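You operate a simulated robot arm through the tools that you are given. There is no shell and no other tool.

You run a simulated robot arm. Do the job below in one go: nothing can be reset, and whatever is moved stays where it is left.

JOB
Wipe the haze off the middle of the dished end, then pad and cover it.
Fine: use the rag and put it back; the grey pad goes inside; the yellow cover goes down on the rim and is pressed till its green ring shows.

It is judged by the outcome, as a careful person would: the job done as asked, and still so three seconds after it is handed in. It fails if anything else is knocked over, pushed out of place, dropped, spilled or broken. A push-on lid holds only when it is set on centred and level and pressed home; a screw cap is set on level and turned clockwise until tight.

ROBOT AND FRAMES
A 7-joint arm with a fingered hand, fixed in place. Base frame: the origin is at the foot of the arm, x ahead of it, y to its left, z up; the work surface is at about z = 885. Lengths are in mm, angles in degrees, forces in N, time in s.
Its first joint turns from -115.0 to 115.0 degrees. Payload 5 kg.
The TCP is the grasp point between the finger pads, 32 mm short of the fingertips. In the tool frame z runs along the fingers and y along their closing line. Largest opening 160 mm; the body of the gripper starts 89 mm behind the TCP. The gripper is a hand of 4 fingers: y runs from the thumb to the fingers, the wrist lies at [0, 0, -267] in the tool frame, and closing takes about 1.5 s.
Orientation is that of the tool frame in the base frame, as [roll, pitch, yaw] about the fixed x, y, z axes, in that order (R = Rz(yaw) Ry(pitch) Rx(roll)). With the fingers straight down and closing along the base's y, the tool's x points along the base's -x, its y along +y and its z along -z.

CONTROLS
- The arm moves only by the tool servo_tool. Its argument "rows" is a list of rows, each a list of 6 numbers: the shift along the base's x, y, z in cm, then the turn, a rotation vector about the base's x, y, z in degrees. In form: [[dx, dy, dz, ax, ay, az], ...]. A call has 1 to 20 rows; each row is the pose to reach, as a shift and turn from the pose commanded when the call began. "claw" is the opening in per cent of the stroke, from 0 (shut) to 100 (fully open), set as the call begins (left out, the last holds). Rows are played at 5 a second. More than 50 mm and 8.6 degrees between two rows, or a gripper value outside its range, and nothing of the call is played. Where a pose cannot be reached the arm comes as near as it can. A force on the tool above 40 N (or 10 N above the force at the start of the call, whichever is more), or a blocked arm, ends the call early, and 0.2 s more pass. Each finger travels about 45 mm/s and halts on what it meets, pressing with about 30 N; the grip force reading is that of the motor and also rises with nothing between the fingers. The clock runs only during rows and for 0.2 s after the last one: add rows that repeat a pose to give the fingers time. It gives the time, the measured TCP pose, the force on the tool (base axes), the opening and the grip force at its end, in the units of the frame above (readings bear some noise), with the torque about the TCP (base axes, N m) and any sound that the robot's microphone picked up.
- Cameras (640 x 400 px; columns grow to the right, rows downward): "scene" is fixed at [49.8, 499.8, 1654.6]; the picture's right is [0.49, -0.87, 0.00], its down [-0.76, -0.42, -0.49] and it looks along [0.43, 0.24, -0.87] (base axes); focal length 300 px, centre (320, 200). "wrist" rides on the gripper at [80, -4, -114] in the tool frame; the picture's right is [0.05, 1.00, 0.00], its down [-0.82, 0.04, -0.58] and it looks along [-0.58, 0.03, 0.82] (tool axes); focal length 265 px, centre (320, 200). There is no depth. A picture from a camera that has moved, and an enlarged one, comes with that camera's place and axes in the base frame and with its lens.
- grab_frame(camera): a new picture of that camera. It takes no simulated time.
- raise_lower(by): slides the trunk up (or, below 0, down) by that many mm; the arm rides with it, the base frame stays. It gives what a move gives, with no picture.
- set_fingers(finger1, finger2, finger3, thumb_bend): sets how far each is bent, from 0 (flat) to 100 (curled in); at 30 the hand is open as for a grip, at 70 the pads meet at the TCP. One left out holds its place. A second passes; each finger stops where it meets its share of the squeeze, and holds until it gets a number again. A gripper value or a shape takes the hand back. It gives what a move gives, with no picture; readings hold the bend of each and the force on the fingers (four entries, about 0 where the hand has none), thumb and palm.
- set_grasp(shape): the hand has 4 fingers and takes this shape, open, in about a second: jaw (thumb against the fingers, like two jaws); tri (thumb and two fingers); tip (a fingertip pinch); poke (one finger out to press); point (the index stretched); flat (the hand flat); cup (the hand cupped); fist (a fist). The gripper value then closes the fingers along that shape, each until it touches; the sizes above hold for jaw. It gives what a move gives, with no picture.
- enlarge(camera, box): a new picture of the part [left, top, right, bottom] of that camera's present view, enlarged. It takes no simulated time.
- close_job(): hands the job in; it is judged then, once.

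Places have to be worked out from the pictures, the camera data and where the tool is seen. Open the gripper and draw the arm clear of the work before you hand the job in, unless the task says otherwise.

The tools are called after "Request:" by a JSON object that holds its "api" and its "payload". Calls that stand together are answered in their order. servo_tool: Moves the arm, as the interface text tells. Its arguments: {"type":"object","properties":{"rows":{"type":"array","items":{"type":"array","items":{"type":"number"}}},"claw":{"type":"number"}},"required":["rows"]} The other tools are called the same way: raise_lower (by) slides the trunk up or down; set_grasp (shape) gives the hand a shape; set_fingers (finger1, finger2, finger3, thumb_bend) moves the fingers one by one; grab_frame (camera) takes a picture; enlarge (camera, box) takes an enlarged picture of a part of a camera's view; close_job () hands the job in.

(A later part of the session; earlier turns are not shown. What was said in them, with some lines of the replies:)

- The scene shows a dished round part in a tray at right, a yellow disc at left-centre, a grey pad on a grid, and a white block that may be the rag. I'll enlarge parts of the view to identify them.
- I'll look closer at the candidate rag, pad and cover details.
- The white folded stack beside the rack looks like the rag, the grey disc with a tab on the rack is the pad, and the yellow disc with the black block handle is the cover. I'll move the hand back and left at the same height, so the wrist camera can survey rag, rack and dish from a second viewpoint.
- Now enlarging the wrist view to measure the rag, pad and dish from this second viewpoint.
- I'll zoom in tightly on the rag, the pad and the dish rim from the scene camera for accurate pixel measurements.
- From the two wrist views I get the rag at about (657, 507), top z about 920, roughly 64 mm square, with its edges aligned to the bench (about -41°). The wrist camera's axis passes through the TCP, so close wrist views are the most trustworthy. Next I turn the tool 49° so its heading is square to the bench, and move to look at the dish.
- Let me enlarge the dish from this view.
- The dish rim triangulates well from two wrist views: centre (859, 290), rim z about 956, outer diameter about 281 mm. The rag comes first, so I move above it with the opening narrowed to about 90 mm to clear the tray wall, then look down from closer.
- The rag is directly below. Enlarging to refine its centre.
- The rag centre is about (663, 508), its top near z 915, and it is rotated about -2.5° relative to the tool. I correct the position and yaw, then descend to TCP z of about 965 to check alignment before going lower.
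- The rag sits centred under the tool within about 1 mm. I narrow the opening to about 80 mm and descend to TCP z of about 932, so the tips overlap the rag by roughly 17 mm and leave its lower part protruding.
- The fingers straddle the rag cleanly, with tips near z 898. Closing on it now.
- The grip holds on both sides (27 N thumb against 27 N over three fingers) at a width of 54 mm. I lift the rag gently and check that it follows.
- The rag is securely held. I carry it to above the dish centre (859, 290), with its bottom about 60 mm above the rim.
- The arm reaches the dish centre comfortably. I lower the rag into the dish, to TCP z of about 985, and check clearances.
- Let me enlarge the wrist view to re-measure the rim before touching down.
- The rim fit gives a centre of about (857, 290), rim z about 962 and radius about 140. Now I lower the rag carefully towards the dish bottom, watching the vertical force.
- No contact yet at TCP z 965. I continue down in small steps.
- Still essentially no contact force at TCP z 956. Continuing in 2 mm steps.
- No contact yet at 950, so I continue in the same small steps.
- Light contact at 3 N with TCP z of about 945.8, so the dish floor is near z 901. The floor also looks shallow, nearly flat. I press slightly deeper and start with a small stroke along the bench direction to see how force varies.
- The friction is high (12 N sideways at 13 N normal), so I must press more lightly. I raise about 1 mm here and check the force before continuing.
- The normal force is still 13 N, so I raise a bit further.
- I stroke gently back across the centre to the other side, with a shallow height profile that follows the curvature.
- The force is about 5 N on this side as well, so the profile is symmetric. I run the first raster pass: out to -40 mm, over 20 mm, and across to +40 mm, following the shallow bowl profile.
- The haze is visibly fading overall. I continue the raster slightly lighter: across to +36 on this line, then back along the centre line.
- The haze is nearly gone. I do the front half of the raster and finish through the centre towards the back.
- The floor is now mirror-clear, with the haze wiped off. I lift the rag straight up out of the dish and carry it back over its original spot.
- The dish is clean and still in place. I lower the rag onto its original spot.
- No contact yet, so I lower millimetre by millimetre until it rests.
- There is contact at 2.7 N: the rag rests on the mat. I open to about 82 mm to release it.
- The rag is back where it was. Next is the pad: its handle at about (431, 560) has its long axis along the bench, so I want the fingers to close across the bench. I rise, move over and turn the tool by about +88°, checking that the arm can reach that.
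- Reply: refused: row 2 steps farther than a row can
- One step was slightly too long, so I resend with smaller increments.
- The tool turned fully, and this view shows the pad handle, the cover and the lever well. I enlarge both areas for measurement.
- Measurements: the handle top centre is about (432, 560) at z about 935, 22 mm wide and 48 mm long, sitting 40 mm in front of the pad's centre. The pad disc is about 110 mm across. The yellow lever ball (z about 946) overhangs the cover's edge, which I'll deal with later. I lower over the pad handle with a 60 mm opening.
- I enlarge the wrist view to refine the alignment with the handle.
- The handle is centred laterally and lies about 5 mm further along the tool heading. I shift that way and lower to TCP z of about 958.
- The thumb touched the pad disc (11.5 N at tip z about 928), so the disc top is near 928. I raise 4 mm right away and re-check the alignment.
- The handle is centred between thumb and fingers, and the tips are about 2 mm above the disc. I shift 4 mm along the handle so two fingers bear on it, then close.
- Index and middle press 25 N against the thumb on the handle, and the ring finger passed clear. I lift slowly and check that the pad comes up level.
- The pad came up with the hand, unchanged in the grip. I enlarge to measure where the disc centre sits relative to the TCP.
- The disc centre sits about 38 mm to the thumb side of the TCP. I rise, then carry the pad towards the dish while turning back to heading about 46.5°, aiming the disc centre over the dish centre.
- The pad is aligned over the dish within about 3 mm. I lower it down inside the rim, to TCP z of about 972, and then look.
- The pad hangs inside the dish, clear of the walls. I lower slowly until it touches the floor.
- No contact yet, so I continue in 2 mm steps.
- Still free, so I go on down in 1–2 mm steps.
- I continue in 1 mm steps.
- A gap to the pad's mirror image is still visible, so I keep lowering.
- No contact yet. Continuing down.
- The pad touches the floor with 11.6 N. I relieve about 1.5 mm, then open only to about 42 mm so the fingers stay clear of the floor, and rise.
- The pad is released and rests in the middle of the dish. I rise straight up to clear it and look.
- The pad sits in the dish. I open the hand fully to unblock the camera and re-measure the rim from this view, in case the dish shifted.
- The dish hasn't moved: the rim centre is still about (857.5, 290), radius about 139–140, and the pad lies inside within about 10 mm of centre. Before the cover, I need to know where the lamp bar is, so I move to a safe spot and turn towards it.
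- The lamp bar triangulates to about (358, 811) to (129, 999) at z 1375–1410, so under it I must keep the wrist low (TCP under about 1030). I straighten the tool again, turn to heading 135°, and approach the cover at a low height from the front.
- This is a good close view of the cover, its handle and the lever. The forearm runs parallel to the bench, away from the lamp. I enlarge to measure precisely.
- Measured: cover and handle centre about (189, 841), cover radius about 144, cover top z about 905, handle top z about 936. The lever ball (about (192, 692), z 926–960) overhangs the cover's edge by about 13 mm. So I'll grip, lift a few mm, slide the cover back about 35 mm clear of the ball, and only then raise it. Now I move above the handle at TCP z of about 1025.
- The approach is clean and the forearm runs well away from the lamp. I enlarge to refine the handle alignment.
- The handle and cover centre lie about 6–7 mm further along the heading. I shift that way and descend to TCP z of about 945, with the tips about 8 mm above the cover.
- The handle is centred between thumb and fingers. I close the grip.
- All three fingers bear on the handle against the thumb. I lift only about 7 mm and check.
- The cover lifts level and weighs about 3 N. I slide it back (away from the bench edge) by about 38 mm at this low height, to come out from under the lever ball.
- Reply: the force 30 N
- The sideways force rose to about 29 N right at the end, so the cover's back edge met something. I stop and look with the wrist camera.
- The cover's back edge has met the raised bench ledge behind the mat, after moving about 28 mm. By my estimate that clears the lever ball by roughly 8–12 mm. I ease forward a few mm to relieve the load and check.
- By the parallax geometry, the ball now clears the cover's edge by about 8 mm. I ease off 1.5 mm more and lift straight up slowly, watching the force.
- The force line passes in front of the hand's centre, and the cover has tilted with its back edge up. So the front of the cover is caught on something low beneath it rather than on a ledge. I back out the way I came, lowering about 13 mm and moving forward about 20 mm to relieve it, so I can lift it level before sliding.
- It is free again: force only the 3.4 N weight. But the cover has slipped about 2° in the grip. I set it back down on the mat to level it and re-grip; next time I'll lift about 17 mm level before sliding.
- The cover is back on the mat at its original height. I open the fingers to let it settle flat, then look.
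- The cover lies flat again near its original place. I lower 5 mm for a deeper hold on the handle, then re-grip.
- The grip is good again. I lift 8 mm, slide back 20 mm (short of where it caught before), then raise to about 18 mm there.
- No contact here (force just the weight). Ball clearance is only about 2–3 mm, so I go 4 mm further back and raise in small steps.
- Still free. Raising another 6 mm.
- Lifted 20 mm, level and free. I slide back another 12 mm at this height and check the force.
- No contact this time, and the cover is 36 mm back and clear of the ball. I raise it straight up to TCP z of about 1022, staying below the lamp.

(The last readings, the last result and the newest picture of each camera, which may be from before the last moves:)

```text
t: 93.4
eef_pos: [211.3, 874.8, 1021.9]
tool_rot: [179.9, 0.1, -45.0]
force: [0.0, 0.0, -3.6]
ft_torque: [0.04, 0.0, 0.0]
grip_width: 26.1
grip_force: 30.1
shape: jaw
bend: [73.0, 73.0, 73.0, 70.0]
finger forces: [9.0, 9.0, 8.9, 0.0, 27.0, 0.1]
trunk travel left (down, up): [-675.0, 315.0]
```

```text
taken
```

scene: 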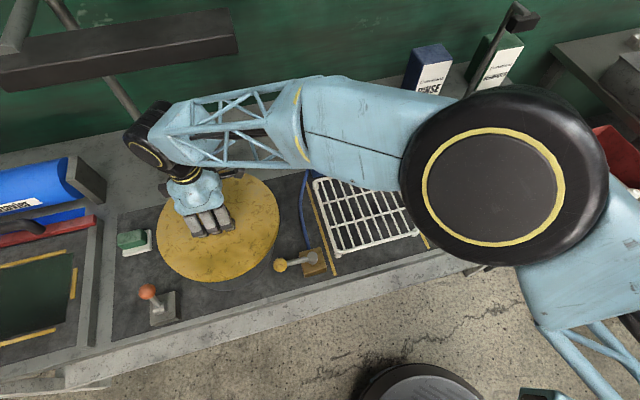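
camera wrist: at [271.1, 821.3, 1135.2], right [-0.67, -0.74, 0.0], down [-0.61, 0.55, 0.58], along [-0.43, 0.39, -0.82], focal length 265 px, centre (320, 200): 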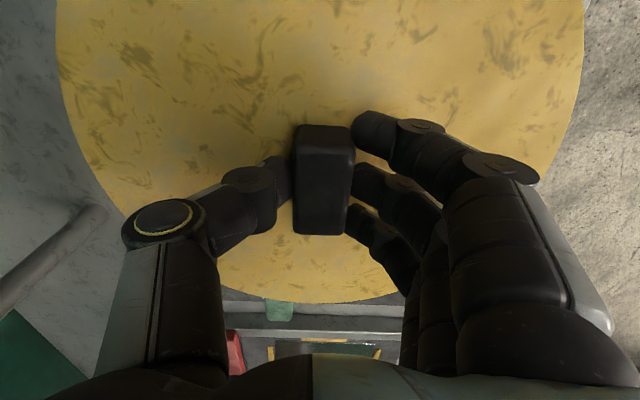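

The cover is up and clear. The lamp is close behind the wrist, so I first bring it forward over the lever (cover bottom about 10 mm or more above the ball), rising slightly.

Request:
{"api": "servo_tool", "payload": {"rows": [[0, 0, 0.8, 0, 0, 0], [-0.8, -0.8, 1.1, 0, 0, 0], [-1.7, -1.7, 1.4, 0, 0, 0], [-2.6, -2.6, 1.8, 0, 0, 0], [-3.6, -3.6, 2.3, 0, 0, 0], [-4.6, -4.6, 3.0, 0, 0, 0], [-5.4, -5.4, 4.0, 0, 0, 0], [-5.4, -5.4, 4.0, 0, 0, 0]]}}

Request:
{"api": "grab_frame", "payload": {"camera": "scene"}}

```text
t: 95.2
eef_pos: [157.1, 821.3, 1060.6]
tool_rot: [180.0, -0.1, -45.0]
force: [-0.9, 0.6, -2.5]
ft_torque: [0.0, -0.02, 0.0]
grip_width: 26.6
grip_force: 30.3
shape: jaw
bend: [73.0, 73.0, 73.0, 70.0]
finger forces: [9.0, 9.1, 8.9, 0.0, 27.0, 0.0]
trunk travel left (down, up): [-675.0, 315.0]
```

```text
taken
```

scene: 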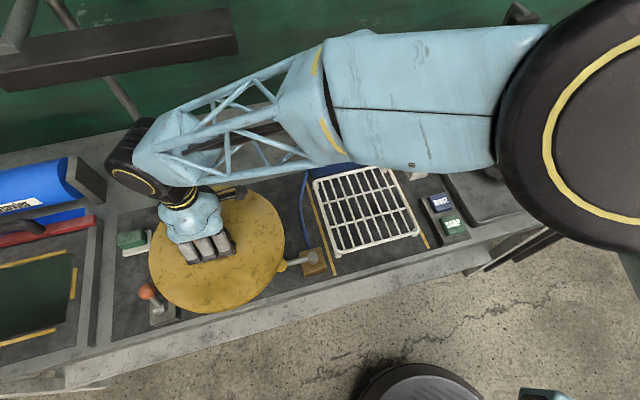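

Clear of the lamp. Now I carry the cover to the right and up to TCP z of about 1170, turning the hand as it goes.

Request:
{"api": "servo_tool", "payload": {"rows": [[2.1, -2.1, 1.4, 0, 0, 0], [4.2, -4.2, 2.8, 0, 0, 0], [6.3, -6.3, 4.2, 0, 0, -6], [8.4, -8.4, 5.6, 0, 0, -12], [10.5, -10.5, 7, 0, 0, -18], [12.7, -12.7, 8.4, 0, 0, -24], [14.8, -14.8, 9.8, 0, 0, -30], [16.9, -16.9, 11, 0, 0, -36], [16.9, -16.9, 11, 0, 0, -36]]}}

Request:
{"api": "grab_frame", "payload": {"camera": "scene"}}

```text
t: 97.2
eef_pos: [324.9, 650.6, 1169.5]
tool_rot: [180.0, 0.1, -80.9]
force: [0.4, 0.8, -2.9]
ft_torque: [-0.03, 0.0, -0.01]
grip_width: 26.5
grip_force: 29.9
shape: jaw
bend: [73.0, 73.0, 73.0, 70.0]
finger forces: [9.0, 9.0, 9.0, 0.1, 27.1, 0.0]
trunk travel left (down, up): [-675.0, 315.0]
```

```text
taken
```

scene: 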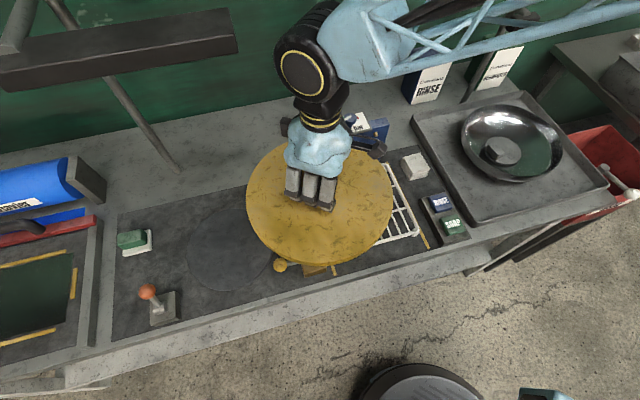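

I can now see the low dark nest the cover was sitting on, which explains the catch. I continue carrying the cover to above the dish.

Request:
{"api": "servo_tool", "payload": {"rows": [[3.8, -2.6, 0, 0, 0, -4], [7.6, -5.2, 0, 0, 0, -8], [11.4, -7.8, 0, 0, 0, -12], [15.2, -10.4, 0, 0, 0, -16], [19, -13, 0, 0, 0, -20], [22.8, -15.5, 0, 0, 0, -24], [26.6, -18.1, 0, 0, 0, -28], [30.4, -20.7, 0, 0, 0, -32], [34.2, -23.3, 0, 0, 0, -36], [38, -25.8, 0, 0, 0, -40], [41.8, -28.4, 0, 0, 0, -44], [45.6, -31, 0, 0, 0, -48], [49.4, -33.5, 0, 0, 0, -51], [52.2, -35.4, 0, 0, 0, -52.5], [53.2, -36.1, 0, 0, 0, -52.5], [53.2, -36.1, 0, 0, 0, -52.5]]}}

Request:
{"api": "grab_frame", "payload": {"camera": "wrist"}}

Request:
{"api": "grab_frame", "payload": {"camera": "scene"}}

```text
t: 100.6
eef_pos: [857.8, 287.6, 1170.6]
tool_rot: [-180.0, 0.0, -133.5]
force: [-0.5, -0.9, -2.5]
ft_torque: [0.0, 0.02, 0.01]
grip_width: 26.3
grip_force: 29.7
shape: jaw
bend: [73.0, 73.0, 73.0, 70.0]
finger forces: [9.0, 8.9, 8.9, 0.1, 27.0, 0.0]
trunk travel left (down, up): [-675.0, 315.0]
```

```text
taken
camera wrist: at [806.7, 227.7, 1284.0], right [-0.76, 0.65, 0.0], down [0.53, 0.62, 0.58], along [0.38, 0.44, -0.82], focal length 265 px, centre (320, 200)
```

wrist: 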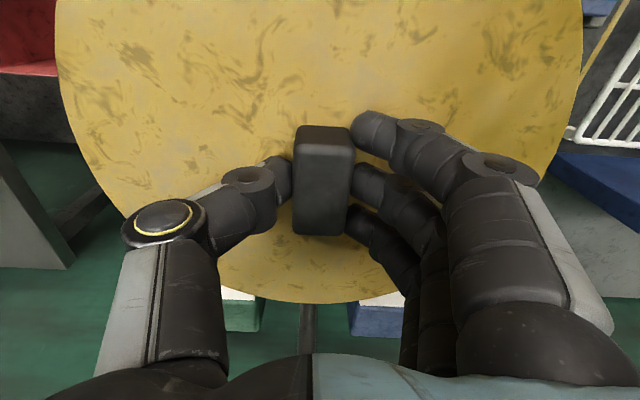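

```text
taken
```

scene: 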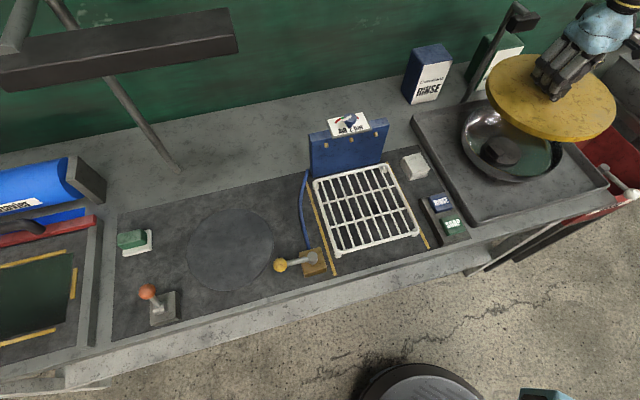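

The cover is above the dish. I enlarge the wrist view to measure exactly where the cover's centre lies relative to the TCP, and whether it hangs level.

Request:
{"api": "enlarge", "payload": {"camera": "wrist", "box": [30, 0, 330, 220]}}

Request:
{"api": "enlarge", "payload": {"camera": "wrist", "box": [330, 0, 630, 220]}}

Request:
{"api": "enlarge", "payload": {"camera": "wrist", "box": [200, 220, 430, 340]}}

Request:
{"api": "enlarge", "payload": {"camera": "scene", "box": [450, 30, 630, 190]}}

```text
1.82 times, centred on (180, 110) of wrist
camera zoom: at [806.7, 227.7, 1284.0], right [-0.76, 0.65, 0.0], down [0.53, 0.62, 0.58], along [0.38, 0.44, -0.82], focal length 483 px, centre (574, 364)
```

zoom: 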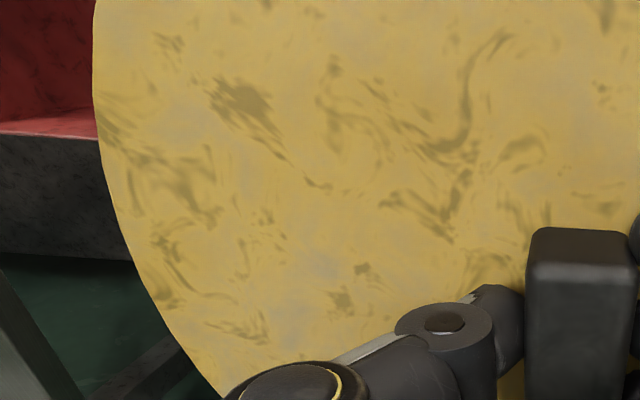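

```text
1.82 times, centred on (480, 110) of wrist
camera zoom: at [806.7, 227.7, 1284.0], right [-0.76, 0.65, 0.0], down [0.53, 0.62, 0.58], along [0.38, 0.44, -0.82], focal length 483 px, centre (29, 364)
```

zoom: 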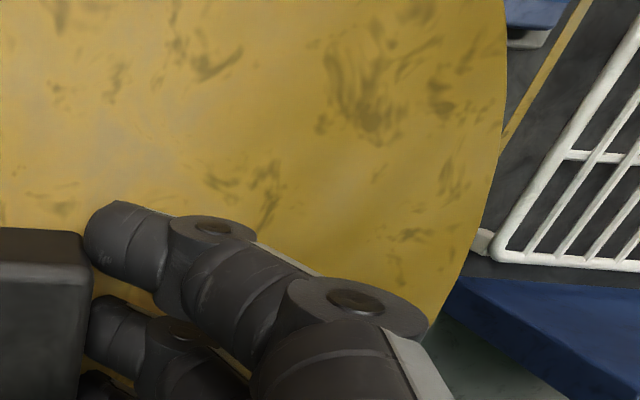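

```text
2.78 times, centred on (315, 280) of wrist
camera zoom: at [806.7, 227.7, 1284.0], right [-0.76, 0.65, 0.0], down [0.53, 0.62, 0.58], along [0.38, 0.44, -0.82], focal length 738 px, centre (334, -23)
```

zoom: 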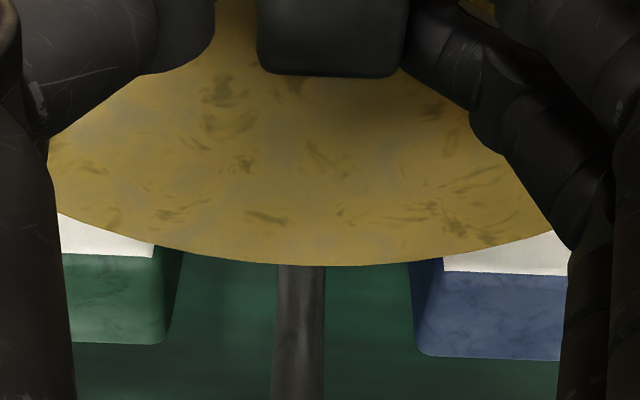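

```text
2.50 times, centred on (540, 110) of scene
camera zoom: at [49.8, 499.8, 1654.6], right [0.49, -0.87, 0.0], down [-0.76, -0.42, -0.49], along [0.43, 0.24, -0.87], focal length 751 px, centre (-230, 425)
```

zoom: 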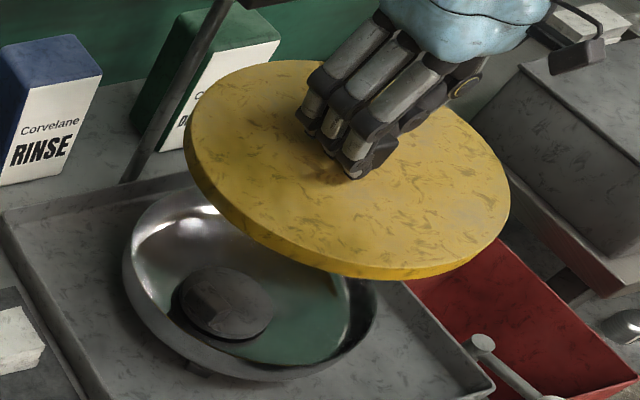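

The cover hangs level, its centre within about 1.5 mm of the TCP (R about 144). Combining all rim measurements the dish centre is (857.0, 290.1), and the cover centre is now about (858.3, 287). I correct by (-1.3, +3.1) mm and lower to about 15 mm above the rim.

Request:
{"api": "servo_tool", "payload": {"rows": [[-0.13, 0.31, 0, 0, 0, 0], [-0.13, 0.31, -3, 0, 0, 0], [-0.13, 0.31, -6, 0, 0, 0], [-0.13, 0.31, -9, 0, 0, 0], [-0.13, 0.31, -12, 0, 0, 0], [-0.13, 0.31, -13.5, 0, 0, 0], [-0.13, 0.31, -14.5, 0, 0, 0], [-0.13, 0.31, -14.5, 0, 0, 0]]}}

Request:
{"api": "grab_frame", "payload": {"camera": "wrist"}}

Request:
{"api": "enlarge", "payload": {"camera": "scene", "box": [440, 70, 600, 200]}}

```text
t: 102.4
eef_pos: [855.9, 293.3, 1027.2]
tool_rot: [179.9, 0.1, -133.5]
force: [-0.9, -0.7, -3.3]
ft_torque: [0.01, -0.01, 0.0]
grip_width: 26.4
grip_force: 30.0
shape: jaw
bend: [73.0, 73.0, 73.0, 70.0]
finger forces: [9.0, 8.9, 8.9, 0.1, 26.8, 0.0]
trunk travel left (down, up): [-675.0, 315.0]
```

```text
taken
camera wrist: at [804.8, 231.6, 1140.1], right [-0.76, 0.65, 0.0], down [0.53, 0.62, 0.58], along [0.38, 0.44, -0.82], focal length 265 px, centre (320, 200)
```

wrist: 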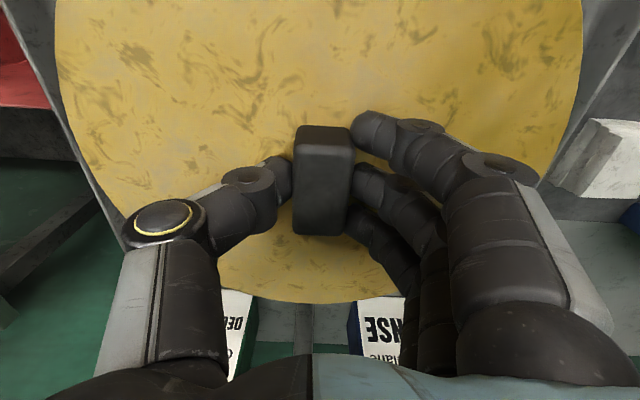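

```text
3.08 times, centred on (520, 135) of scene
camera zoom: at [49.8, 499.8, 1654.6], right [0.49, -0.87, 0.0], down [-0.76, -0.42, -0.49], along [0.43, 0.24, -0.87], focal length 924 px, centre (-295, 400)
```

zoom: 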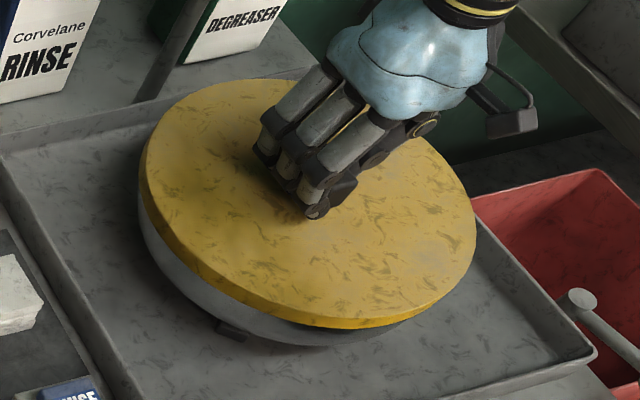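

The cover hangs just above the rim and looks close to concentric. I make a small correction and lower 6 mm more, then check the overhang around the visible edge.

Request:
{"api": "servo_tool", "payload": {"rows": [[0.05, -0.07, -0.2, 0, 0, 0], [0.05, -0.07, -0.4, 0, 0, 0], [0.05, -0.07, -0.6, 0, 0, 0], [0.05, -0.07, -0.6, 0, 0, 0]]}}

Request:
{"api": "enlarge", "payload": {"camera": "scene", "box": [455, 90, 525, 180]}}

Request:
{"api": "enlarge", "payload": {"camera": "scene", "box": [500, 90, 580, 190]}}

Request:
{"api": "grab_frame", "payload": {"camera": "wrist"}}

```text
t: 103.4
eef_pos: [857.2, 291.7, 1020.8]
tool_rot: [-180.0, 0.0, -133.5]
force: [0.2, 0.6, -3.5]
ft_torque: [0.0, 0.01, -0.01]
grip_width: 26.3
grip_force: 29.8
shape: jaw
bend: [73.0, 73.0, 73.0, 70.0]
finger forces: [9.1, 9.0, 8.9, 0.1, 26.8, 0.0]
trunk travel left (down, up): [-675.0, 315.0]
```

```text
4.44 times, centred on (490, 135) of scene
camera zoom: at [49.8, 499.8, 1654.6], right [0.49, -0.87, 0.0], down [-0.76, -0.42, -0.49], along [0.43, 0.24, -0.87], focal length 1334 px, centre (-436, 489)
```

zoom: 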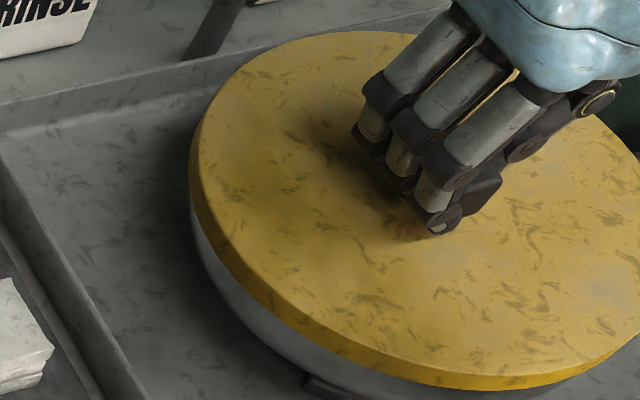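

```text
4.00 times, centred on (540, 140) of scene
camera zoom: at [49.8, 499.8, 1654.6], right [0.49, -0.87, 0.0], down [-0.76, -0.42, -0.49], along [0.43, 0.24, -0.87], focal length 1201 px, centre (-560, 440)
```

zoom: 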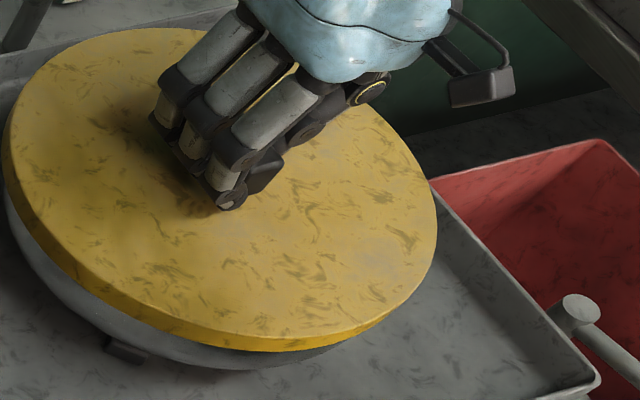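

```text
taken
camera wrist: at [805.3, 231.6, 1134.1], right [-0.76, 0.65, 0.0], down [0.53, 0.62, 0.58], along [0.38, 0.44, -0.82], focal length 265 px, centre (320, 200)
```

wrist: 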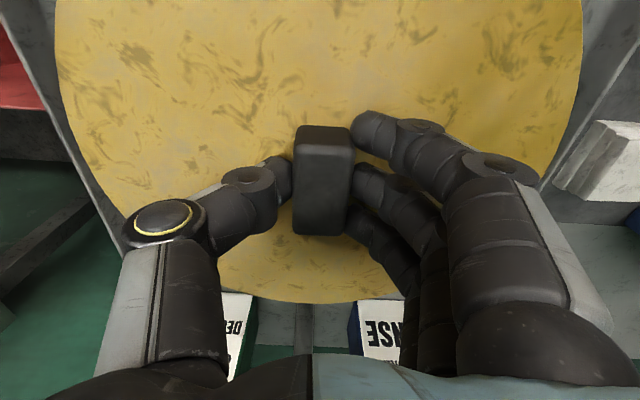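

By the wrist-camera geometry the cover centre is now (857.0, 290.8) against the rim at about (856.8, 290.1), within about 1 mm. I lower in small steps until first contact.

Request:
{"api": "servo_tool", "payload": {"rows": [[0, -0.05, -0.2, 0, 0, 0], [0, -0.05, -0.4, 0, 0, 0], [0, -0.05, -0.6, 0, 0, 0]]}}

```text
t: 104.2
eef_pos: [856.9, 291.1, 1014.3]
tool_rot: [-180.0, -0.1, -133.5]
force: [-0.3, -0.5, -2.5]
ft_torque: [-0.03, 0.01, 0.03]
grip_width: 26.1
grip_force: 30.2
shape: jaw
bend: [73.0, 73.0, 73.0, 70.0]
finger forces: [9.0, 9.0, 8.9, 0.1, 26.7, 0.1]
trunk travel left (down, up): [-675.0, 315.0]
```

No contact yet. Lowering further in 2 mm steps.

Request:
{"api": "servo_tool", "payload": {"rows": [[0, 0, -0.2, 0, 0, 0], [0, 0, -0.4, 0, 0, 0], [0, 0, -0.5, 0, 0, 0]]}}

```text
t: 105.0
eef_pos: [857.3, 290.8, 1009.1]
tool_rot: [180.0, 0.1, -133.5]
force: [-0.3, 0.9, -3.2]
ft_torque: [0.01, 0.01, 0.01]
grip_width: 26.2
grip_force: 30.5
shape: jaw
bend: [73.0, 73.0, 73.0, 70.0]
finger forces: [9.0, 8.9, 8.8, 0.1, 26.8, 0.0]
trunk travel left (down, up): [-675.0, 315.0]
```

Still free at TCP 1009. Continuing.

Request:
{"api": "servo_tool", "payload": {"rows": [[0, 0, -0.2, 0, 0, 0], [0, 0, -0.4, 0, 0, 0]]}}

Request:
{"api": "enlarge", "payload": {"camera": "scene", "box": [450, 90, 578, 190]}}

```text
t: 105.6
eef_pos: [857.0, 292.5, 1007.5]
tool_rot: [-180.0, 0.1, -133.5]
force: [-0.7, 1.6, 10.5]
ft_torque: [0.04, 0.16, -0.01]
grip_width: 26.5
grip_force: 29.6
shape: jaw
bend: [73.0, 73.0, 73.0, 70.0]
finger forces: [10.4, 10.1, 9.7, 0.0, 29.4, 0.0]
trunk travel left (down, up): [-675.0, 315.0]
```

```text
4.00 times, centred on (514, 140) of scene
camera zoom: at [49.8, 499.8, 1654.6], right [0.49, -0.87, 0.0], down [-0.76, -0.42, -0.49], along [0.43, 0.24, -0.87], focal length 1201 px, centre (-456, 440)
```

zoom: 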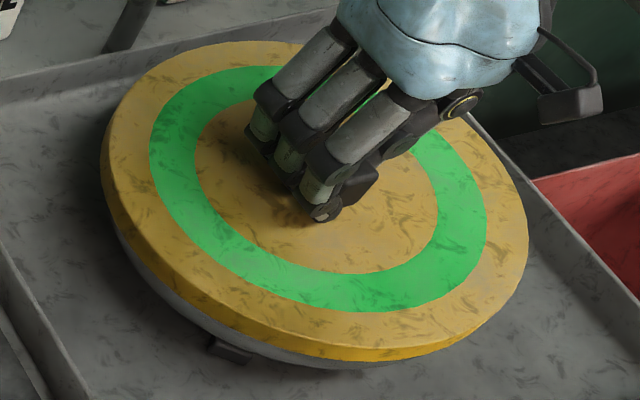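

The green ring is showing already on light contact (about 13 N net). I press a little more, evenly, to make sure it is fully home.

Request:
{"api": "servo_tool", "payload": {"rows": [[0, 0, -0.15, 0, 0, 0], [0, 0, -0.3, 0, 0, 0]]}}

Request:
{"api": "enlarge", "payload": {"camera": "scene", "box": [450, 90, 578, 190]}}

```text
t: 106.2
eef_pos: [857.2, 291.0, 1007.1]
tool_rot: [-179.9, 0.2, -133.5]
force: [-0.6, 1.5, 29.7]
ft_torque: [0.12, 0.13, -0.03]
grip_width: 27.1
grip_force: 29.5
shape: jaw
bend: [73.0, 73.0, 73.0, 71.0]
finger forces: [12.3, 12.2, 11.6, 0.1, 35.2, 0.1]
trunk travel left (down, up): [-675.0, 315.0]
```

```text
4.00 times, centred on (514, 140) of scene
camera zoom: at [49.8, 499.8, 1654.6], right [0.49, -0.87, 0.0], down [-0.76, -0.42, -0.49], along [0.43, 0.24, -0.87], focal length 1201 px, centre (-456, 440)
```

zoom: 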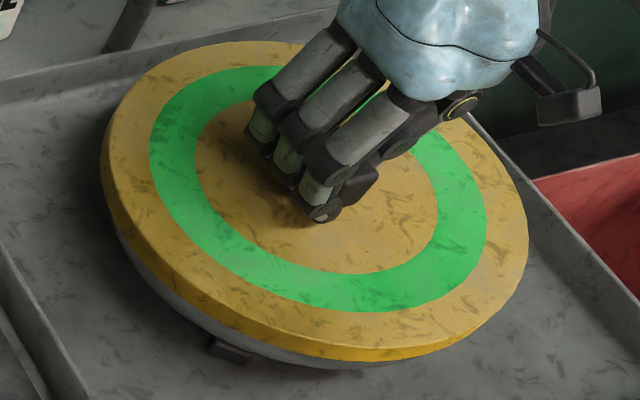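

At 30 N it no longer moves: it is fully seated, level, with the green ring showing. I relieve the pressure before letting go.

Request:
{"api": "servo_tool", "payload": {"rows": [[0, 0, 0.2, 0, 0, 0], [0, 0, 0.4, 0, 0, 0]]}}

Request:
{"api": "enlarge", "payload": {"camera": "scene", "box": [450, 90, 578, 190]}}

```text
t: 106.8
eef_pos: [855.5, 291.7, 1007.8]
tool_rot: [-180.0, 0.1, -133.5]
force: [7.2, 3.3, 19.7]
ft_torque: [0.15, -0.1, 0.0]
grip_width: 27.5
grip_force: 29.9
shape: jaw
bend: [73.0, 73.0, 73.0, 71.0]
finger forces: [10.3, 10.8, 10.4, 0.0, 34.7, 0.1]
trunk travel left (down, up): [-675.0, 315.0]
```

```text
4.00 times, centred on (514, 140) of scene
camera zoom: at [49.8, 499.8, 1654.6], right [0.49, -0.87, 0.0], down [-0.76, -0.42, -0.49], along [0.43, 0.24, -0.87], focal length 1201 px, centre (-456, 440)
```

zoom: 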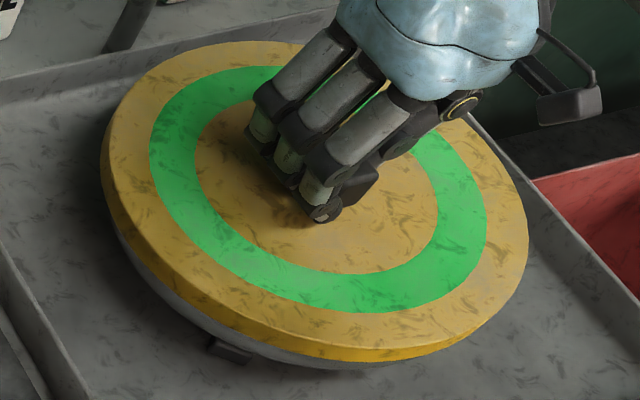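

Some load remains, so I raise 2 mm more and then open.

Request:
{"api": "servo_tool", "payload": {"rows": [[0, 0, 0.1, 0, 0, 0], [0, 0, 0.2, 0, 0, 0]]}}

Request:
{"api": "servo_tool", "payload": {"claw": 30, "rows": [[0, 0, 0, 0, 0, 0], [0, 0, 0, 0, 0, 0], [0, 0, 0, 0, 0, 0], [0, 0, 0, 0, 0, 0], [0, 0, 0, 0, 0, 0]]}}

Request:
{"api": "grab_frame", "payload": {"camera": "wrist"}}

Request:
{"api": "enlarge", "payload": {"camera": "scene", "box": [450, 90, 578, 190]}}

```text
t: 107.4
eef_pos: [855.1, 291.0, 1007.3]
tool_rot: [179.9, -0.1, -133.5]
force: [1.6, 1.1, 4.7]
ft_torque: [0.08, -0.01, -0.01]
grip_width: 27.6
grip_force: 29.6
shape: jaw
bend: [73.0, 73.0, 73.0, 71.0]
finger forces: [9.9, 10.5, 10.2, 0.0, 31.9, 0.1]
trunk travel left (down, up): [-675.0, 315.0]
```

```text
t: 108.6
eef_pos: [856.8, 292.7, 1008.5]
tool_rot: [180.0, 0.0, -133.4]
force: [0.6, -0.5, -0.2]
ft_torque: [0.01, -0.01, 0.03]
grip_width: 47.8
grip_force: 0.1
shape: jaw
bend: [73.0, 73.0, 73.0, 70.0]
finger forces: [0.0, 0.0, 0.0, 0.0, 0.0, 0.0]
trunk travel left (down, up): [-675.0, 315.0]
```

```text
taken
camera wrist: at [805.2, 231.2, 1122.3], right [-0.76, 0.65, 0.0], down [0.53, 0.62, 0.58], along [0.38, 0.44, -0.82], focal length 265 px, centre (320, 200)
```

wrist: 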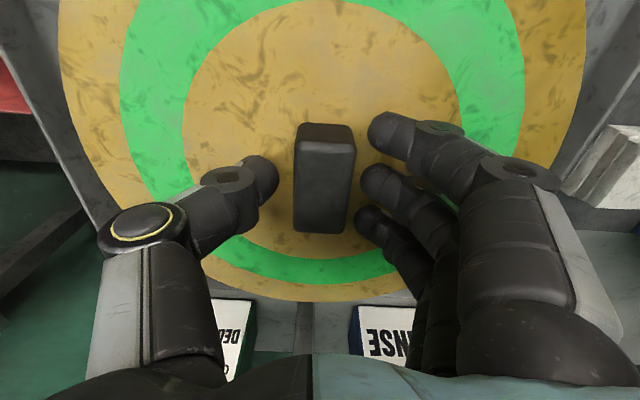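

```text
4.00 times, centred on (514, 140) of scene
camera zoom: at [49.8, 499.8, 1654.6], right [0.49, -0.87, 0.0], down [-0.76, -0.42, -0.49], along [0.43, 0.24, -0.87], focal length 1201 px, centre (-456, 440)
```

zoom: 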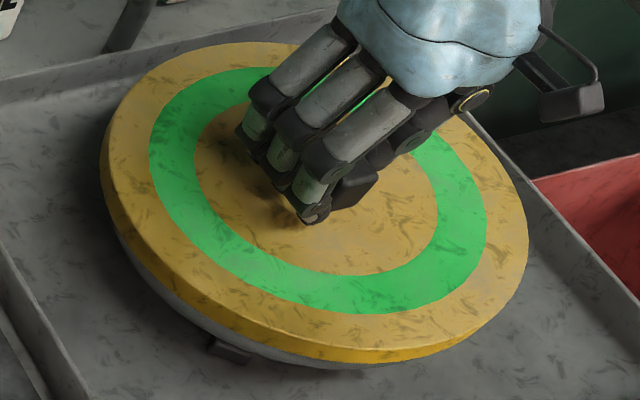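

Released: the cover stays seated with the green ring showing. I rise straight up, clear of the handle, then draw the arm away and open fully.

Request:
{"api": "servo_tool", "payload": {"rows": [[0, 0, 1, 0, 0, 0], [0, 0, 3, 0, 0, 0], [0, 0, 6, 0, 0, 0], [0, 0, 10, 0, 0, 0], [0, 0, 14, 0, 0, 0], [0, 0, 18, 0, 0, 0], [-3, -3, 20, 0, 0, 0], [-6, -6, 22, 0, 0, 0], [-9, -9, 24, 0, 0, 0], [-12, -12, 25, 0, 0, 0], [-15, -15, 25, 0, 0, 0], [-18, -18, 25, 0, 0, 0], [-20, -20, 25, 0, 0, 0], [-20, -20, 25, 0, 0, 0]]}}

Request:
{"api": "servo_tool", "payload": {"claw": 100, "rows": [[0, 0, 0, 0, 0, 0], [0, 0, 0, 0, 0, 0], [0, 0, 0, 0, 0, 0], [0, 0, 0, 0, 0, 0], [0, 0, 0, 0, 0, 0], [0, 0, 0, 0, 0, 0]]}}

Request:
{"api": "grab_frame", "payload": {"camera": "wrist"}}

Request:
{"api": "grab_frame", "payload": {"camera": "scene"}}

```text
t: 111.6
eef_pos: [657.9, 89.9, 1257.5]
tool_rot: [180.0, 0.0, -133.5]
force: [0.4, 0.6, 0.0]
ft_torque: [-0.02, -0.02, 0.04]
grip_width: 47.6
grip_force: 0.0
shape: jaw
bend: [73.0, 73.0, 73.0, 70.0]
finger forces: [0.1, 0.0, 0.0, 0.0, 0.0, 0.1]
trunk travel left (down, up): [-675.0, 315.0]
```

```text
t: 113.0
eef_pos: [655.7, 90.3, 1258.2]
tool_rot: [-180.0, -0.1, -133.5]
force: [-0.5, 0.3, -0.5]
ft_torque: [-0.02, 0.0, 0.04]
grip_width: 159.5
grip_force: 0.0
shape: jaw
bend: [30.0, 30.0, 30.0, 30.0]
finger forces: [0.0, 0.0, 0.0, 0.0, 0.0, 0.0]
trunk travel left (down, up): [-675.0, 315.0]
```

```text
taken
camera wrist: at [605.6, 29.2, 1371.8], right [-0.76, 0.65, 0.0], down [0.53, 0.62, 0.58], along [0.38, 0.44, -0.82], focal length 265 px, centre (320, 200)
```

wrist: 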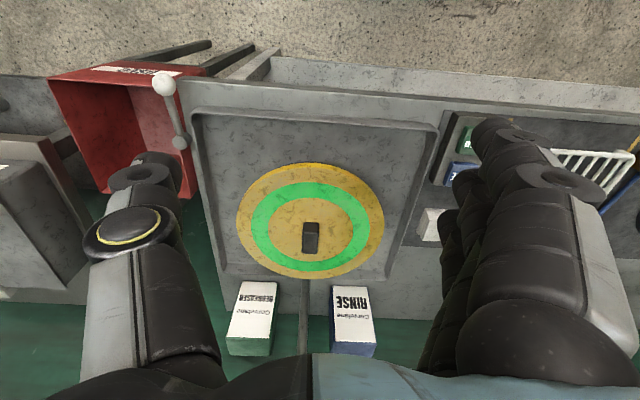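

```text
taken
```

scene: 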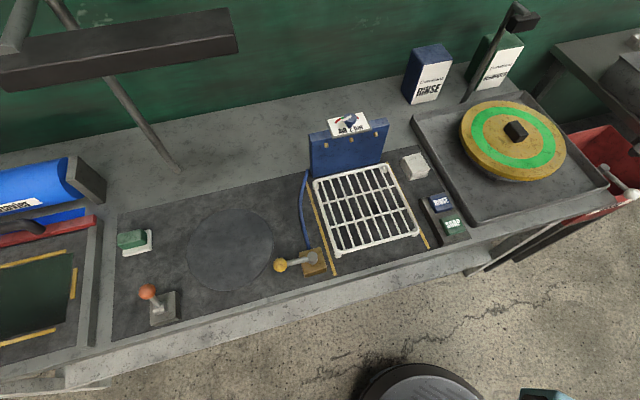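

The cover is on, level and centred, with the green ring visible. I check once more that the lever, rag and the rest are where they were.

Request:
{"api": "enlarge", "payload": {"camera": "scene", "box": [160, 190, 300, 310]}}

Request:
{"api": "enlarge", "payload": {"camera": "scene", "box": [400, 60, 640, 260]}}

Request:
{"api": "enlarge", "payload": {"camera": "scene", "box": [320, 150, 440, 260]}}

```text
3.33 times, centred on (230, 250) of scene
camera zoom: at [49.8, 499.8, 1654.6], right [0.49, -0.87, 0.0], down [-0.76, -0.42, -0.49], along [0.43, 0.24, -0.87], focal length 1001 px, centre (620, 33)
```

zoom: 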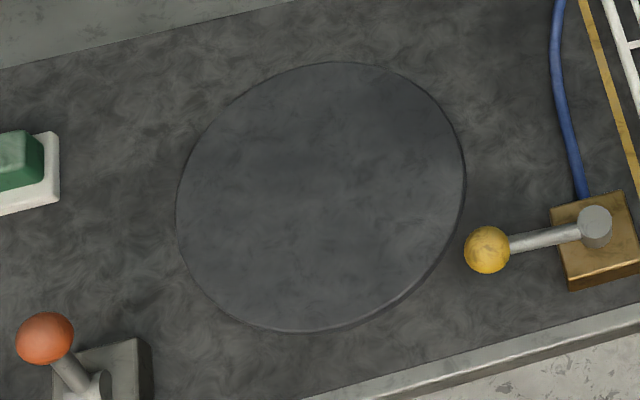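

```text
2.00 times, centred on (520, 160) of scene
camera zoom: at [49.8, 499.8, 1654.6], right [0.49, -0.87, 0.0], down [-0.76, -0.42, -0.49], along [0.43, 0.24, -0.87], focal length 600 px, centre (-80, 280)
```

zoom: 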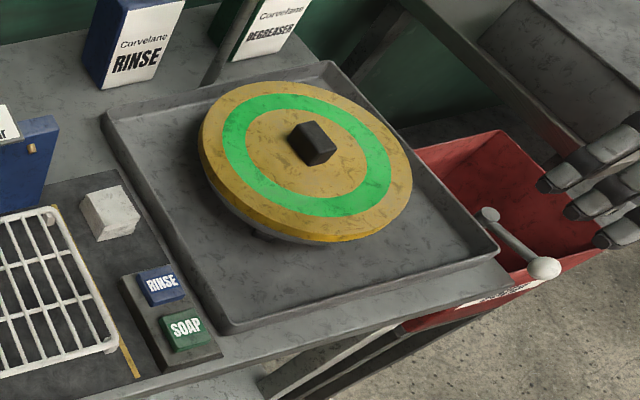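

```text
3.64 times, centred on (380, 205) of scene
camera zoom: at [49.8, 499.8, 1654.6], right [0.49, -0.87, 0.0], down [-0.76, -0.42, -0.49], along [0.43, 0.24, -0.87], focal length 1092 px, centre (102, 182)
```

zoom: 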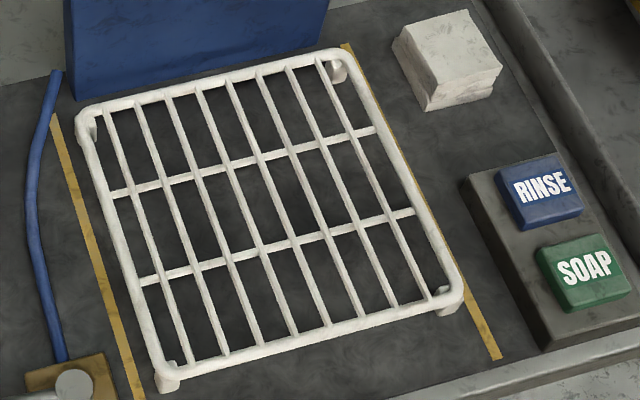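

Everything checks out. The dish is wiped, the rag is back on its spot, the pad is inside, and the cover is seated level with its green ring showing. The lever, rack and the rest are unmoved, and the hand is open and clear, so I hand the job in.

Request:
{"api": "close_job", "payload": {}}

```text
The job is handed in.
```

The job is done and handed in. The final pictures showed everything in place, but I haven't seen the judgement.

- **Wipe:** The rag took all the haze off the middle of the dished end, leaving it mirror-clear. The rag is back on its original spot.
- **Pad:** The grey pad is inside the dish, about 10 mm off centre by my measurement.
- **Cover:** The yellow cover is on the rim, centred and level. I pressed it to about 30 N, and the green ring stayed showing after I let go.

**Cover lift:** The cover caught once when I lifted it, because it sat over a low nest I couldn't see. I set it back down, gripped it again and lifted it clear. The lever beside it didn't move, and the rest of the bench looked undisturbed.

The hand is open and clear of the work.
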